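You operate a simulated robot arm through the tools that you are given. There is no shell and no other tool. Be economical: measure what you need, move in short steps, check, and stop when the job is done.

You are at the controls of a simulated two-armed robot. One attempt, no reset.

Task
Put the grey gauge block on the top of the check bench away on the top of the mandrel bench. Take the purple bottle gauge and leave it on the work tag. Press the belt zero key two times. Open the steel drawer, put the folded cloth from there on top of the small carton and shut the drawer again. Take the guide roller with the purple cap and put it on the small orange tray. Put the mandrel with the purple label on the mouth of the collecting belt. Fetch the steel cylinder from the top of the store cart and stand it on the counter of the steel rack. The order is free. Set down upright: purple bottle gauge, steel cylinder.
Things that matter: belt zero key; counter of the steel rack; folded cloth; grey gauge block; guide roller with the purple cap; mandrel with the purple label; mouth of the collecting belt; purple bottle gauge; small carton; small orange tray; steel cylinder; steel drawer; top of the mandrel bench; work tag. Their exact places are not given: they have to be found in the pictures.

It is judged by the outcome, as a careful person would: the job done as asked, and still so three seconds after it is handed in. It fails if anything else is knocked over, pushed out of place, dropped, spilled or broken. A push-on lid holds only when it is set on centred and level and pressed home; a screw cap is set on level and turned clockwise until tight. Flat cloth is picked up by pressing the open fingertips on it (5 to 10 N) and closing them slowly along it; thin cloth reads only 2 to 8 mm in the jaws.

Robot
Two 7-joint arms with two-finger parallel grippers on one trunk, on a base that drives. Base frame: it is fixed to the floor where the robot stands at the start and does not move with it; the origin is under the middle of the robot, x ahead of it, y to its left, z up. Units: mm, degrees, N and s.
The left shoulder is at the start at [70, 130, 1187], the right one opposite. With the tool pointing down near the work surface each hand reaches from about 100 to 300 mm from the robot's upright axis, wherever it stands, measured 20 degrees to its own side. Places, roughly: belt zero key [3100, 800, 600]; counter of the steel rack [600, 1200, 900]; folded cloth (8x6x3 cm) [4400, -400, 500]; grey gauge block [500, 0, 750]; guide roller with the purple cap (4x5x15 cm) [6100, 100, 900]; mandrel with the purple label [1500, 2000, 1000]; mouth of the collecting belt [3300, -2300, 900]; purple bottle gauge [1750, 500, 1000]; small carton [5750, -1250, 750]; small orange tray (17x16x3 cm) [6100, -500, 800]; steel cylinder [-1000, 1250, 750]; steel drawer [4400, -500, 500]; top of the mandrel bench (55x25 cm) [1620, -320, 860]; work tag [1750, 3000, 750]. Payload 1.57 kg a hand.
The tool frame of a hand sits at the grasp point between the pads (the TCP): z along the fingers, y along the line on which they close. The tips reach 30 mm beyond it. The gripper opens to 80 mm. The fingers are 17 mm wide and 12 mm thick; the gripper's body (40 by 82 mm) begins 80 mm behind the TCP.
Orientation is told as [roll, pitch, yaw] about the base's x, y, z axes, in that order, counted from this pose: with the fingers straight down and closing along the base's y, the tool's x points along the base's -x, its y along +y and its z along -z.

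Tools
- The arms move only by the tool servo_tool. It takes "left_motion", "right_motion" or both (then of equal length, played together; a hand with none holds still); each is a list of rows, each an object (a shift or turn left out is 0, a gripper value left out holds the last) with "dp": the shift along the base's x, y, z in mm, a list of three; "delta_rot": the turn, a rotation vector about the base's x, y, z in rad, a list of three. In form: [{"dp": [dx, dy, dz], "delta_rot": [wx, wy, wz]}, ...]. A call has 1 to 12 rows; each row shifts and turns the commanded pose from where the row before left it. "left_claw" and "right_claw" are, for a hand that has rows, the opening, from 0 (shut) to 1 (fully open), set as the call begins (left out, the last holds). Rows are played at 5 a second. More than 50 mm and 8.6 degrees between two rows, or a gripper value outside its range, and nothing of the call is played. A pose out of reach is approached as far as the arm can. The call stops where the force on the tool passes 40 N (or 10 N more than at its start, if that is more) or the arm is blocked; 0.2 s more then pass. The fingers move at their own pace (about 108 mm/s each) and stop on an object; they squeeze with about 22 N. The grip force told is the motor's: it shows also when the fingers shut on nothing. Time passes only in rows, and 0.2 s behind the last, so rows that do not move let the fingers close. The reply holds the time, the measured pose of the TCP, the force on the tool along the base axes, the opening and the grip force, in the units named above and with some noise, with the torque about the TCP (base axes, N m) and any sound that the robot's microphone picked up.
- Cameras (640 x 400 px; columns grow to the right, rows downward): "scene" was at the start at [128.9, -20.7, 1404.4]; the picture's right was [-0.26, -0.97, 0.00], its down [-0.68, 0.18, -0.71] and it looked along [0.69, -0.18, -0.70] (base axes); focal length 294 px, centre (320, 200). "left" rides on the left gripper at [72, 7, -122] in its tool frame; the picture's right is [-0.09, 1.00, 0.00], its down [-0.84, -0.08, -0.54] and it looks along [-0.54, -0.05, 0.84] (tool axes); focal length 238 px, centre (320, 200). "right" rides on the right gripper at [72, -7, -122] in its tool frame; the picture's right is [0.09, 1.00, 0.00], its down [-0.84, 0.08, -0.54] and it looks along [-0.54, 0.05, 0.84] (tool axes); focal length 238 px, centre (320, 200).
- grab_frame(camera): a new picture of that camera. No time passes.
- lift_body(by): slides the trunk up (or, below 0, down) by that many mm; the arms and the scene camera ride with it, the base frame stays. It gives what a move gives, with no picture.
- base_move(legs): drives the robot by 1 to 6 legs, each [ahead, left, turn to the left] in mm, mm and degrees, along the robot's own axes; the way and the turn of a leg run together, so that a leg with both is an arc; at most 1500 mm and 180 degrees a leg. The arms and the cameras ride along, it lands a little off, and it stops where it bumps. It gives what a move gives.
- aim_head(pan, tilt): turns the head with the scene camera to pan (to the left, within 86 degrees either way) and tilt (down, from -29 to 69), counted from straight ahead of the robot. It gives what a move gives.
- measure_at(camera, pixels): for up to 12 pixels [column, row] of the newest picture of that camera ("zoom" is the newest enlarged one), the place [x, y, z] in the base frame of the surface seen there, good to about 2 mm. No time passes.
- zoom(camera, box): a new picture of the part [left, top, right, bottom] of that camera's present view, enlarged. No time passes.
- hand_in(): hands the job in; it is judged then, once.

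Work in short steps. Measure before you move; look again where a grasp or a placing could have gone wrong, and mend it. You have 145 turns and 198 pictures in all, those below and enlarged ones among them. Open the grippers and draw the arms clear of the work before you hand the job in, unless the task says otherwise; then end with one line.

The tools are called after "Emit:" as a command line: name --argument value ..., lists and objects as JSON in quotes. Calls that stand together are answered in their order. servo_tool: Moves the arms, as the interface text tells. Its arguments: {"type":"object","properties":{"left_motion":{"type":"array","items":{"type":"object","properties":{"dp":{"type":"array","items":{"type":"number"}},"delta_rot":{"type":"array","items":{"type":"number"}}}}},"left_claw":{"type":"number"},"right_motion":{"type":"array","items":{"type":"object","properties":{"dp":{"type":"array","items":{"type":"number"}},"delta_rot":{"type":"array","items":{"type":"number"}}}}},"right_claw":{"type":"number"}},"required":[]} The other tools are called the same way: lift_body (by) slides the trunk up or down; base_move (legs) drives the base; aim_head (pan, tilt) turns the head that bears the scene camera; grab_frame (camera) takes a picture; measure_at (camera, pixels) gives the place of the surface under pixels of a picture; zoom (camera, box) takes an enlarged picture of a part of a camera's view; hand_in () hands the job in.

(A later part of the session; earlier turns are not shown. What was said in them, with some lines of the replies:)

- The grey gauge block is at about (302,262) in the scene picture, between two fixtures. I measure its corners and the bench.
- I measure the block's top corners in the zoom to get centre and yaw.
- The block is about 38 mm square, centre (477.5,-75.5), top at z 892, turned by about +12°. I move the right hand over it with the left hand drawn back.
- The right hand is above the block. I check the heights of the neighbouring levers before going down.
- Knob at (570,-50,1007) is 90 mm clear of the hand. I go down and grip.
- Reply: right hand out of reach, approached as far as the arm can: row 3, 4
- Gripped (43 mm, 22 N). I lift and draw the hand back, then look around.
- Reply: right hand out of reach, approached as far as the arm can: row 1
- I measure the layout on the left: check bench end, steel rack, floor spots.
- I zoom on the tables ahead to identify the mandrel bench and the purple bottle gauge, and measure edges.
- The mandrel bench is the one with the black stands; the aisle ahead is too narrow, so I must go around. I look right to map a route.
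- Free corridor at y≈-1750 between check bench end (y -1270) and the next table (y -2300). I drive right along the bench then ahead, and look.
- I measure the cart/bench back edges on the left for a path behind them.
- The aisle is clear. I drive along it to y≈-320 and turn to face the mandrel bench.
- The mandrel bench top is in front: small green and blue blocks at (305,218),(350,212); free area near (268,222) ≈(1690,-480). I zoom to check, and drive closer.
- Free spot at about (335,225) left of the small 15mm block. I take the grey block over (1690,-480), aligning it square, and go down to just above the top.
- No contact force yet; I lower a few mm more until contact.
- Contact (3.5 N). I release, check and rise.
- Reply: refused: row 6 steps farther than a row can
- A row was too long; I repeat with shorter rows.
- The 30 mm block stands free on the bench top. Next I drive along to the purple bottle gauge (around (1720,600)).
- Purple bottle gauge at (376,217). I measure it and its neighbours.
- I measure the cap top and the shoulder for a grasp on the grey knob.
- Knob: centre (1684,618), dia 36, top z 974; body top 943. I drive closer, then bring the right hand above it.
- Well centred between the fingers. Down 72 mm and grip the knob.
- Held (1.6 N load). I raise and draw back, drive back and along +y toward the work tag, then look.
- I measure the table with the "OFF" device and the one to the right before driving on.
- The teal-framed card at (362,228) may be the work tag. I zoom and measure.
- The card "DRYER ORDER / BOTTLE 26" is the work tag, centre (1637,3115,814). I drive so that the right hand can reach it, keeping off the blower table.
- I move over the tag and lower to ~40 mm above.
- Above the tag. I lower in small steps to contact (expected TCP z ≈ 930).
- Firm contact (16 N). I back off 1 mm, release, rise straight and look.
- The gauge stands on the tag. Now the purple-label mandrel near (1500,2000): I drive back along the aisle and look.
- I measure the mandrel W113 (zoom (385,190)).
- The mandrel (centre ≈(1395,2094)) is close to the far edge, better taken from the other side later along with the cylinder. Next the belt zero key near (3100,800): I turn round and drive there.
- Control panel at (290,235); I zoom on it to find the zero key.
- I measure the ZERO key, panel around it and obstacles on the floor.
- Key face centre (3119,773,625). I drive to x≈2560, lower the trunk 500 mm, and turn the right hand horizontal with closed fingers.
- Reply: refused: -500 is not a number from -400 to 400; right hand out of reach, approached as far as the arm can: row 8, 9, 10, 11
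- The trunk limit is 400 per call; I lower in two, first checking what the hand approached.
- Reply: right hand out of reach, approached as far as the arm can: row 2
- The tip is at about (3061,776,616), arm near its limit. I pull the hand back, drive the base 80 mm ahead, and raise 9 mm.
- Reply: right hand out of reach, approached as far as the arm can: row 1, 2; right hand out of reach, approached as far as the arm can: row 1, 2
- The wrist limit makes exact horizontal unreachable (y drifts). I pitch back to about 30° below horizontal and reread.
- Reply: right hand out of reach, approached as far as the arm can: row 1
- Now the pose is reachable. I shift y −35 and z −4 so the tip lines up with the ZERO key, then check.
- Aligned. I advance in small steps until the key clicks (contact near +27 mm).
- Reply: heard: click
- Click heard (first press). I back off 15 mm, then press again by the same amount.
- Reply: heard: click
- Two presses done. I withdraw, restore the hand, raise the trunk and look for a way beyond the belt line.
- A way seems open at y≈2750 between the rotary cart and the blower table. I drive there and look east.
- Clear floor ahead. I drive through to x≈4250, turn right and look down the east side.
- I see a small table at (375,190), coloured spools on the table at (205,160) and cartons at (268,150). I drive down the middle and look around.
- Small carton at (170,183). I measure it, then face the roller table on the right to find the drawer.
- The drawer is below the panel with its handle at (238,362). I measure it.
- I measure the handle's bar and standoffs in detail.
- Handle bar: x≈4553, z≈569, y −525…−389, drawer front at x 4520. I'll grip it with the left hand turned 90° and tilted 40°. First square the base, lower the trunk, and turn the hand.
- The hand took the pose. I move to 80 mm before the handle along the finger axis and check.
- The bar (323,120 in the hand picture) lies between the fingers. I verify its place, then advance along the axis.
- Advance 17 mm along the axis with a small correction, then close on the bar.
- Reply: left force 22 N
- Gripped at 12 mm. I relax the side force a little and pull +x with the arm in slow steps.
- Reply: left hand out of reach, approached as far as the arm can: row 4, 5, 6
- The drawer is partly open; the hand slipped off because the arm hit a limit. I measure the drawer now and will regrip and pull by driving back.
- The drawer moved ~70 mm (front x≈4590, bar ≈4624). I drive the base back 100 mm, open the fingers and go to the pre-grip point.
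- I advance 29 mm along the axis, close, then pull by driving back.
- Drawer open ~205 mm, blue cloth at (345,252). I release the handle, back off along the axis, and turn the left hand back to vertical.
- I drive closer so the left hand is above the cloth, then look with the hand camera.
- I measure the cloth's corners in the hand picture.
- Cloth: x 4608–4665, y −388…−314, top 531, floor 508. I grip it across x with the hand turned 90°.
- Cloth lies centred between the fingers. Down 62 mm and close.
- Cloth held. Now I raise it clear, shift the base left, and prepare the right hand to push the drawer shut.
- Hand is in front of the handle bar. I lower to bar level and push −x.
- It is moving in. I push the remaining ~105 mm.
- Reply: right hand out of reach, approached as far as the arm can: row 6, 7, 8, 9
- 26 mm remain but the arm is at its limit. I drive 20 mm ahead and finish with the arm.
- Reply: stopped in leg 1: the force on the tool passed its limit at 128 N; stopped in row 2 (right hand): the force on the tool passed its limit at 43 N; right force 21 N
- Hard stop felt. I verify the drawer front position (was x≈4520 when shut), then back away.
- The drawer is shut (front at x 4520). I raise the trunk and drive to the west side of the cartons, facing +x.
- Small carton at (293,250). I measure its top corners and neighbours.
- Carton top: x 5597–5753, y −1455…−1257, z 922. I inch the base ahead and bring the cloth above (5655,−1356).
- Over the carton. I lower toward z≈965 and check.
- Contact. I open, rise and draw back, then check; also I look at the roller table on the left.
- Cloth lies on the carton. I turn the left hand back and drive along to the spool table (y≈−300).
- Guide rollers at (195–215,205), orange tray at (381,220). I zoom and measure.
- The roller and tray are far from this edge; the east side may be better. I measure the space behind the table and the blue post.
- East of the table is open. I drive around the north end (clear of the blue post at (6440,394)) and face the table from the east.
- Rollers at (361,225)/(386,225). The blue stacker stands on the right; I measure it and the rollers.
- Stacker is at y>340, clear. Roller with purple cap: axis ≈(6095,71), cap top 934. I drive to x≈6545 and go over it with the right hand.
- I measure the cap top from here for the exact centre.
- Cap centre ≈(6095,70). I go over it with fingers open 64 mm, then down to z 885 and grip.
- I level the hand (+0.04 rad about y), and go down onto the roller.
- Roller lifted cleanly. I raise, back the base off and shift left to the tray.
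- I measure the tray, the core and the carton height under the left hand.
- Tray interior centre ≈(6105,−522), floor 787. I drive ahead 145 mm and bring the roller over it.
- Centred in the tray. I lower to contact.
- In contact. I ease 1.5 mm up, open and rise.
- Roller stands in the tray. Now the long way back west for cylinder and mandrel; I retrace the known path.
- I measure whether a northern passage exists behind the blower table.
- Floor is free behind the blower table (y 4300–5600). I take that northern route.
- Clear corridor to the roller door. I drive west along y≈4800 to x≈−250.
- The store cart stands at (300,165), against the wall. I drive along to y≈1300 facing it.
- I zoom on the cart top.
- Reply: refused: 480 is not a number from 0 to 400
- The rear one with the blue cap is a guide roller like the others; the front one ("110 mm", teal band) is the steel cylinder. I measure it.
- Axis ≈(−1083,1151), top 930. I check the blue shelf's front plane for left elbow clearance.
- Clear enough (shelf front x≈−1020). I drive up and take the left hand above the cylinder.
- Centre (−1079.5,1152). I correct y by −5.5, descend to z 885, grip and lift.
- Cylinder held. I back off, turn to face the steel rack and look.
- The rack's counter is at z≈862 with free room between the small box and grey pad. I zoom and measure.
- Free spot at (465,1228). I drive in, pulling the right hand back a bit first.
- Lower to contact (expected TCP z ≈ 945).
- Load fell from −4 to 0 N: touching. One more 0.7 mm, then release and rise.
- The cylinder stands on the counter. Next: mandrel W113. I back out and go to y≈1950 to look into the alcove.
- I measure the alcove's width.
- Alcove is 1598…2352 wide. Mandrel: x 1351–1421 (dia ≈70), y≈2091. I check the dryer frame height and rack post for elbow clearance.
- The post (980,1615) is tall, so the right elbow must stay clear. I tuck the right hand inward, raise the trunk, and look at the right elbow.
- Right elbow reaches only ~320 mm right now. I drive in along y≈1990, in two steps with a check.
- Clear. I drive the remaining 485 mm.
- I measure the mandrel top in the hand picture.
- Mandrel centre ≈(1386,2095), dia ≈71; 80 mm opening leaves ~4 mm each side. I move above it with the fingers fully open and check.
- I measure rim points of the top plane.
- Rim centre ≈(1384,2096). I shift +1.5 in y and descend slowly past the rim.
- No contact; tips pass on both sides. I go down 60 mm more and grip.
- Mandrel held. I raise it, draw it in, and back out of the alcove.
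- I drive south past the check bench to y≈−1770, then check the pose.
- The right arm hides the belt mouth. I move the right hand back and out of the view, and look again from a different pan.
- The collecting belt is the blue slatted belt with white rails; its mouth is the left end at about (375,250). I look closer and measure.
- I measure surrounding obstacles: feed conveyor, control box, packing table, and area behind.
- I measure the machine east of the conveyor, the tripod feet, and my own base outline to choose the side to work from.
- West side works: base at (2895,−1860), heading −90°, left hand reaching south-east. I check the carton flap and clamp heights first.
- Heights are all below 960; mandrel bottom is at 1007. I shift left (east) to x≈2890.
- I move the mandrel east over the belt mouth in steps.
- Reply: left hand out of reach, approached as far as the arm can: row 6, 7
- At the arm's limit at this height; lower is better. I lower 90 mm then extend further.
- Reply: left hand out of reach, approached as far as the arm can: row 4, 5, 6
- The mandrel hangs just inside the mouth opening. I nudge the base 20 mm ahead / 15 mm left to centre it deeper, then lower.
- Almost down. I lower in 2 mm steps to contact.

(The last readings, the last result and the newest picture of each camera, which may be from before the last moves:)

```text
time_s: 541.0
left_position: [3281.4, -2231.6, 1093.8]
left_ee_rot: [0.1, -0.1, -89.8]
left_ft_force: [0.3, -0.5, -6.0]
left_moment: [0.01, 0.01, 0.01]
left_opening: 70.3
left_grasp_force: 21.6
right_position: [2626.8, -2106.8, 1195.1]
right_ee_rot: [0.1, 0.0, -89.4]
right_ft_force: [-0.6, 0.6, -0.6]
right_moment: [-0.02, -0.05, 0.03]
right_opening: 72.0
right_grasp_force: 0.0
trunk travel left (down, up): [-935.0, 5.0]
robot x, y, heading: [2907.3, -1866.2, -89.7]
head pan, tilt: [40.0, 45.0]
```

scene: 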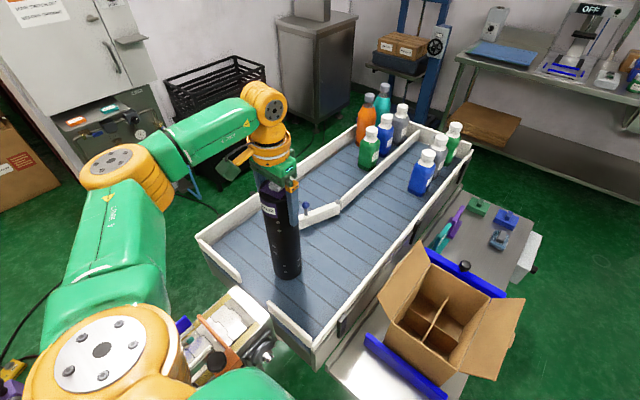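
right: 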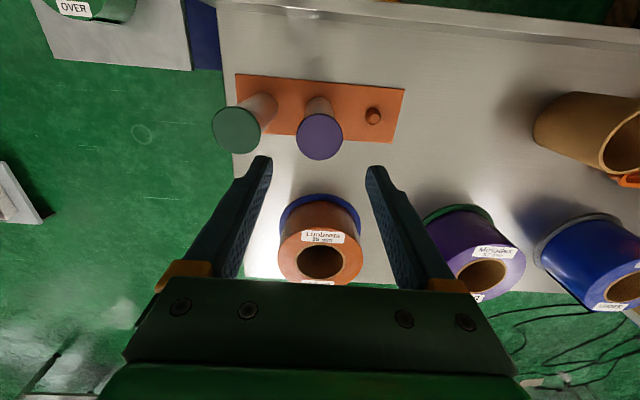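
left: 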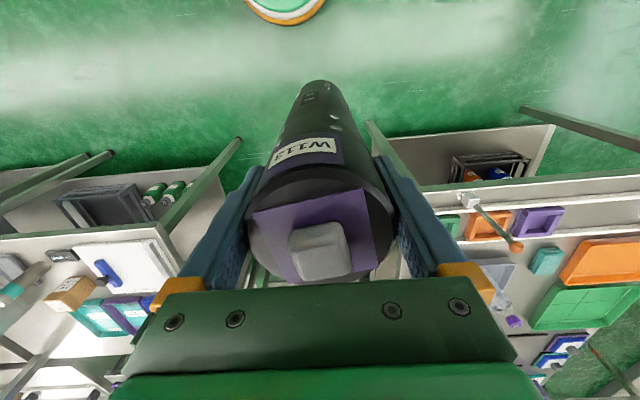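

Emit:
servo_tool --left_motion '[{"dp": [0, 0, -1.5]}, {"dp": [0, 0, -1]}, {}]'

```text
time_s: 541.8
left_position: [3280.4, -2228.2, 1093.8]
left_ee_rot: [0.4, -0.5, -89.8]
left_ft_force: [5.7, -3.5, 14.4]
left_moment: [-0.31, -0.77, 0.02]
left_opening: 70.4
left_grasp_force: 21.9
right_position: [2626.5, -2104.9, 1196.3]
right_ee_rot: [0.2, 0.0, -89.5]
right_ft_force: [0.3, 0.2, -0.2]
right_moment: [0.0, 0.0, 0.03]
right_opening: 71.9
right_grasp_force: 0.1
trunk travel left (down, up): [-935.0, 5.0]
robot x, y, heading: [2905.6, -1867.7, -89.5]
head pan, tilt: [40.0, 45.0]
```

Contact made, but rising straight at this reach could drag the hand sideways. I lift 8 mm, bring the mandrel 20 mm nearer (within reach at all heights), and set it down again.

Emit:
servo_tool --left_motion '[{"dp": [0, 0, 4]}, {"dp": [0, 0, 6]}, {"dp": [-9, 8, 0]}, {"dp": [-9, 8, 0]}, {}]'

Emit:
servo_tool --left_motion '[{"dp": [0, 0, -6]}, {"dp": [0, 0, -2]}, {"dp": [0, 0, -1]}, {}]'

```text
time_s: 543.0
left_position: [3265.1, -2216.6, 1101.8]
left_ee_rot: [0.2, -0.2, -89.9]
left_ft_force: [0.2, 0.3, -6.1]
left_moment: [0.0, -0.02, -0.01]
left_opening: 70.2
left_grasp_force: 22.3
right_position: [2627.7, -2107.0, 1195.1]
right_ee_rot: [0.2, 0.1, -89.5]
right_ft_force: [0.7, 0.1, -0.1]
right_moment: [-0.01, -0.05, 0.0]
right_opening: 72.0
right_grasp_force: 0.1
trunk travel left (down, up): [-935.0, 5.0]
robot x, y, heading: [2906.3, -1864.1, -89.8]
head pan, tilt: [40.0, 45.0]
```

```text
time_s: 544.0
left_position: [3264.6, -2215.1, 1094.2]
left_ee_rot: [0.3, -0.3, -89.8]
left_ft_force: [3.2, -1.5, 2.8]
left_moment: [-0.25, -0.41, -0.03]
left_opening: 70.2
left_grasp_force: 21.9
right_position: [2626.2, -2106.2, 1195.4]
right_ee_rot: [0.2, -0.1, -89.4]
right_ft_force: [0.1, -0.1, 0.5]
right_moment: [0.0, 0.02, 0.01]
right_opening: 72.3
right_grasp_force: 0.0
trunk travel left (down, up): [-935.0, 5.0]
robot x, y, heading: [2901.5, -1862.2, -89.9]
head pan, tilt: [40.0, 45.0]
```

Supported by the belt. I open the fingers fully and check the centring before rising.

Emit:
servo_tool --left_motion '[{}, {}, {}]' --left_claw 1

Emit:
grab_frame --camera "left"

```text
time_s: 544.8
left_position: [3263.9, -2213.7, 1093.5]
left_ee_rot: [0.3, -0.3, -89.8]
left_ft_force: [0.1, -0.3, 0.7]
left_moment: [0.03, -0.01, 0.03]
left_opening: 80.2
left_grasp_force: 0.0
right_position: [2626.7, -2105.6, 1196.4]
right_ee_rot: [0.2, 0.1, -89.4]
right_ft_force: [0.8, -0.2, 0.9]
right_moment: [0.02, -0.01, 0.02]
right_opening: 72.0
right_grasp_force: 0.1
trunk travel left (down, up): [-935.0, 5.0]
robot x, y, heading: [2901.5, -1862.2, -89.8]
head pan, tilt: [40.0, 45.0]
```

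```text
73 pictures are left
```

left: 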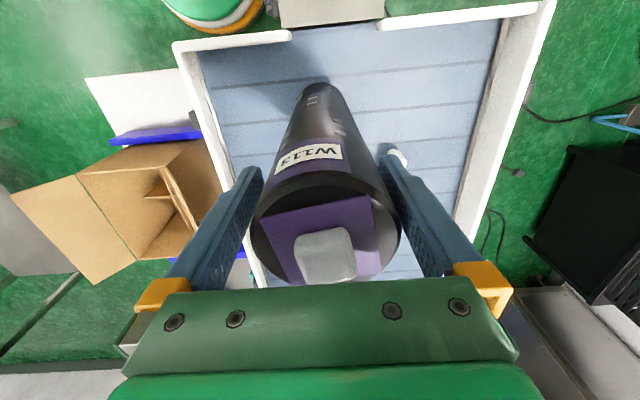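

Free of force. I rise in small steps, stopping to read.

Emit:
servo_tool --left_motion '[{"dp": [0, 0, 12]}, {"dp": [0, 0, 12]}, {"dp": [0, 0, 12]}]'

```text
time_s: 545.6
left_position: [3263.2, -2213.8, 1130.4]
left_ee_rot: [0.3, -0.4, -89.8]
left_ft_force: [0.0, -0.2, 0.2]
left_moment: [-0.02, -0.02, -0.02]
left_opening: 80.0
left_grasp_force: 0.0
right_position: [2625.7, -2104.8, 1197.1]
right_ee_rot: [0.2, 0.0, -89.5]
right_ft_force: [-0.6, 0.1, -1.0]
right_moment: [0.02, 0.0, 0.0]
right_opening: 72.2
right_grasp_force: 0.1
trunk travel left (down, up): [-935.0, 5.0]
robot x, y, heading: [2906.0, -1865.6, -89.8]
head pan, tilt: [40.0, 45.0]
```

Emit:
servo_tool --left_motion '[{"dp": [0, 0, 12]}, {"dp": [0, 0, 12]}, {"dp": [0, 0, 12]}, {"dp": [0, 0, 10]}]'

Emit:
grab_frame --camera "scene"

```text
time_s: 546.6
left_position: [3263.0, -2214.2, 1176.1]
left_ee_rot: [0.2, -0.2, -89.8]
left_ft_force: [-0.4, -0.1, 0.5]
left_moment: [0.01, -0.03, -0.01]
left_opening: 79.8
left_grasp_force: 0.1
right_position: [2624.7, -2105.8, 1195.6]
right_ee_rot: [0.2, 0.0, -89.5]
right_ft_force: [0.4, 0.2, 0.7]
right_moment: [-0.02, 0.03, 0.0]
right_opening: 72.1
right_grasp_force: 0.0
trunk travel left (down, up): [-935.0, 5.0]
robot x, y, heading: [2906.0, -1865.2, -89.4]
head pan, tilt: [40.0, 45.0]
```

```text
72 pictures are left
5 turns are left
```

scene: 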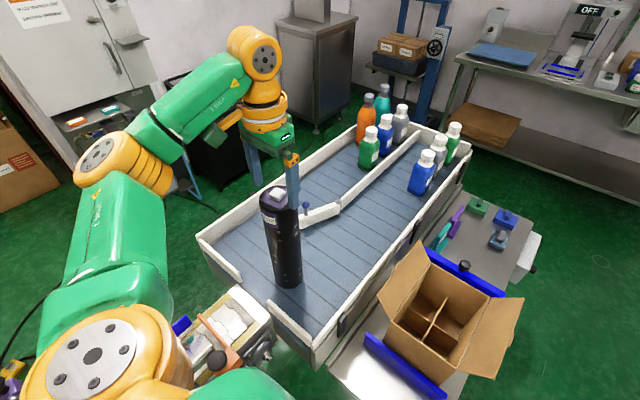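

The mandrel stands on the belt mouth. I rise further and draw the arm clear.

Emit:
servo_tool --left_motion '[{"dp": [0, 0, 15]}, {"dp": [0, 0, 15]}, {"dp": [0, 0, 20]}, {"dp": [-15, 5, 15]}, {"dp": [-40, 5, 0]}, {"dp": [-45, 5, 0]}, {"dp": [-45, 5, 0]}, {"dp": [-45, 5, 0]}]'

Emit:
grab_frame --camera "scene"

```text
time_s: 548.4
left_position: [3071.0, -2189.9, 1240.5]
left_ee_rot: [0.4, -0.2, -89.8]
left_ft_force: [0.1, 0.2, 0.3]
left_moment: [-0.01, 0.0, -0.07]
left_opening: 80.1
left_grasp_force: 0.0
right_position: [2624.1, -2106.1, 1194.3]
right_ee_rot: [0.3, 0.0, -89.5]
right_ft_force: [-0.2, -0.1, 0.4]
right_moment: [0.0, -0.03, 0.03]
right_opening: 72.0
right_grasp_force: 0.0
trunk travel left (down, up): [-935.0, 5.0]
robot x, y, heading: [2904.9, -1866.7, -89.6]
head pan, tilt: [40.0, 45.0]
```

```text
71 pictures are left
4 turns are left
```

scene: 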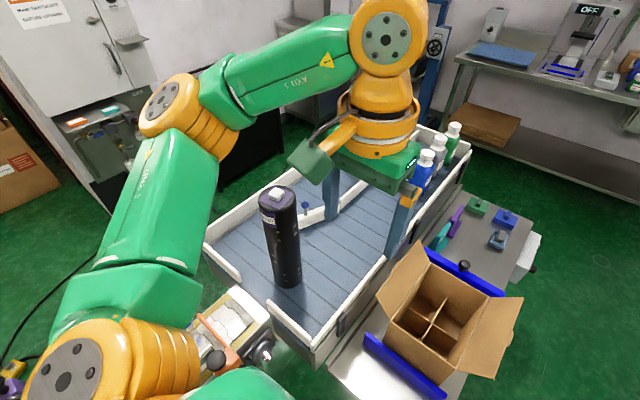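

The mandrel stands upright on the mouth; both hands are empty, open and clear. All parts are done, so I hand in.

Emit:
hand_in

```text
The job is handed in.
```

I finished all seven tasks and handed the job in, with both grippers open and the arms clear; I didn't go back to recheck the earlier placings just before handing in.
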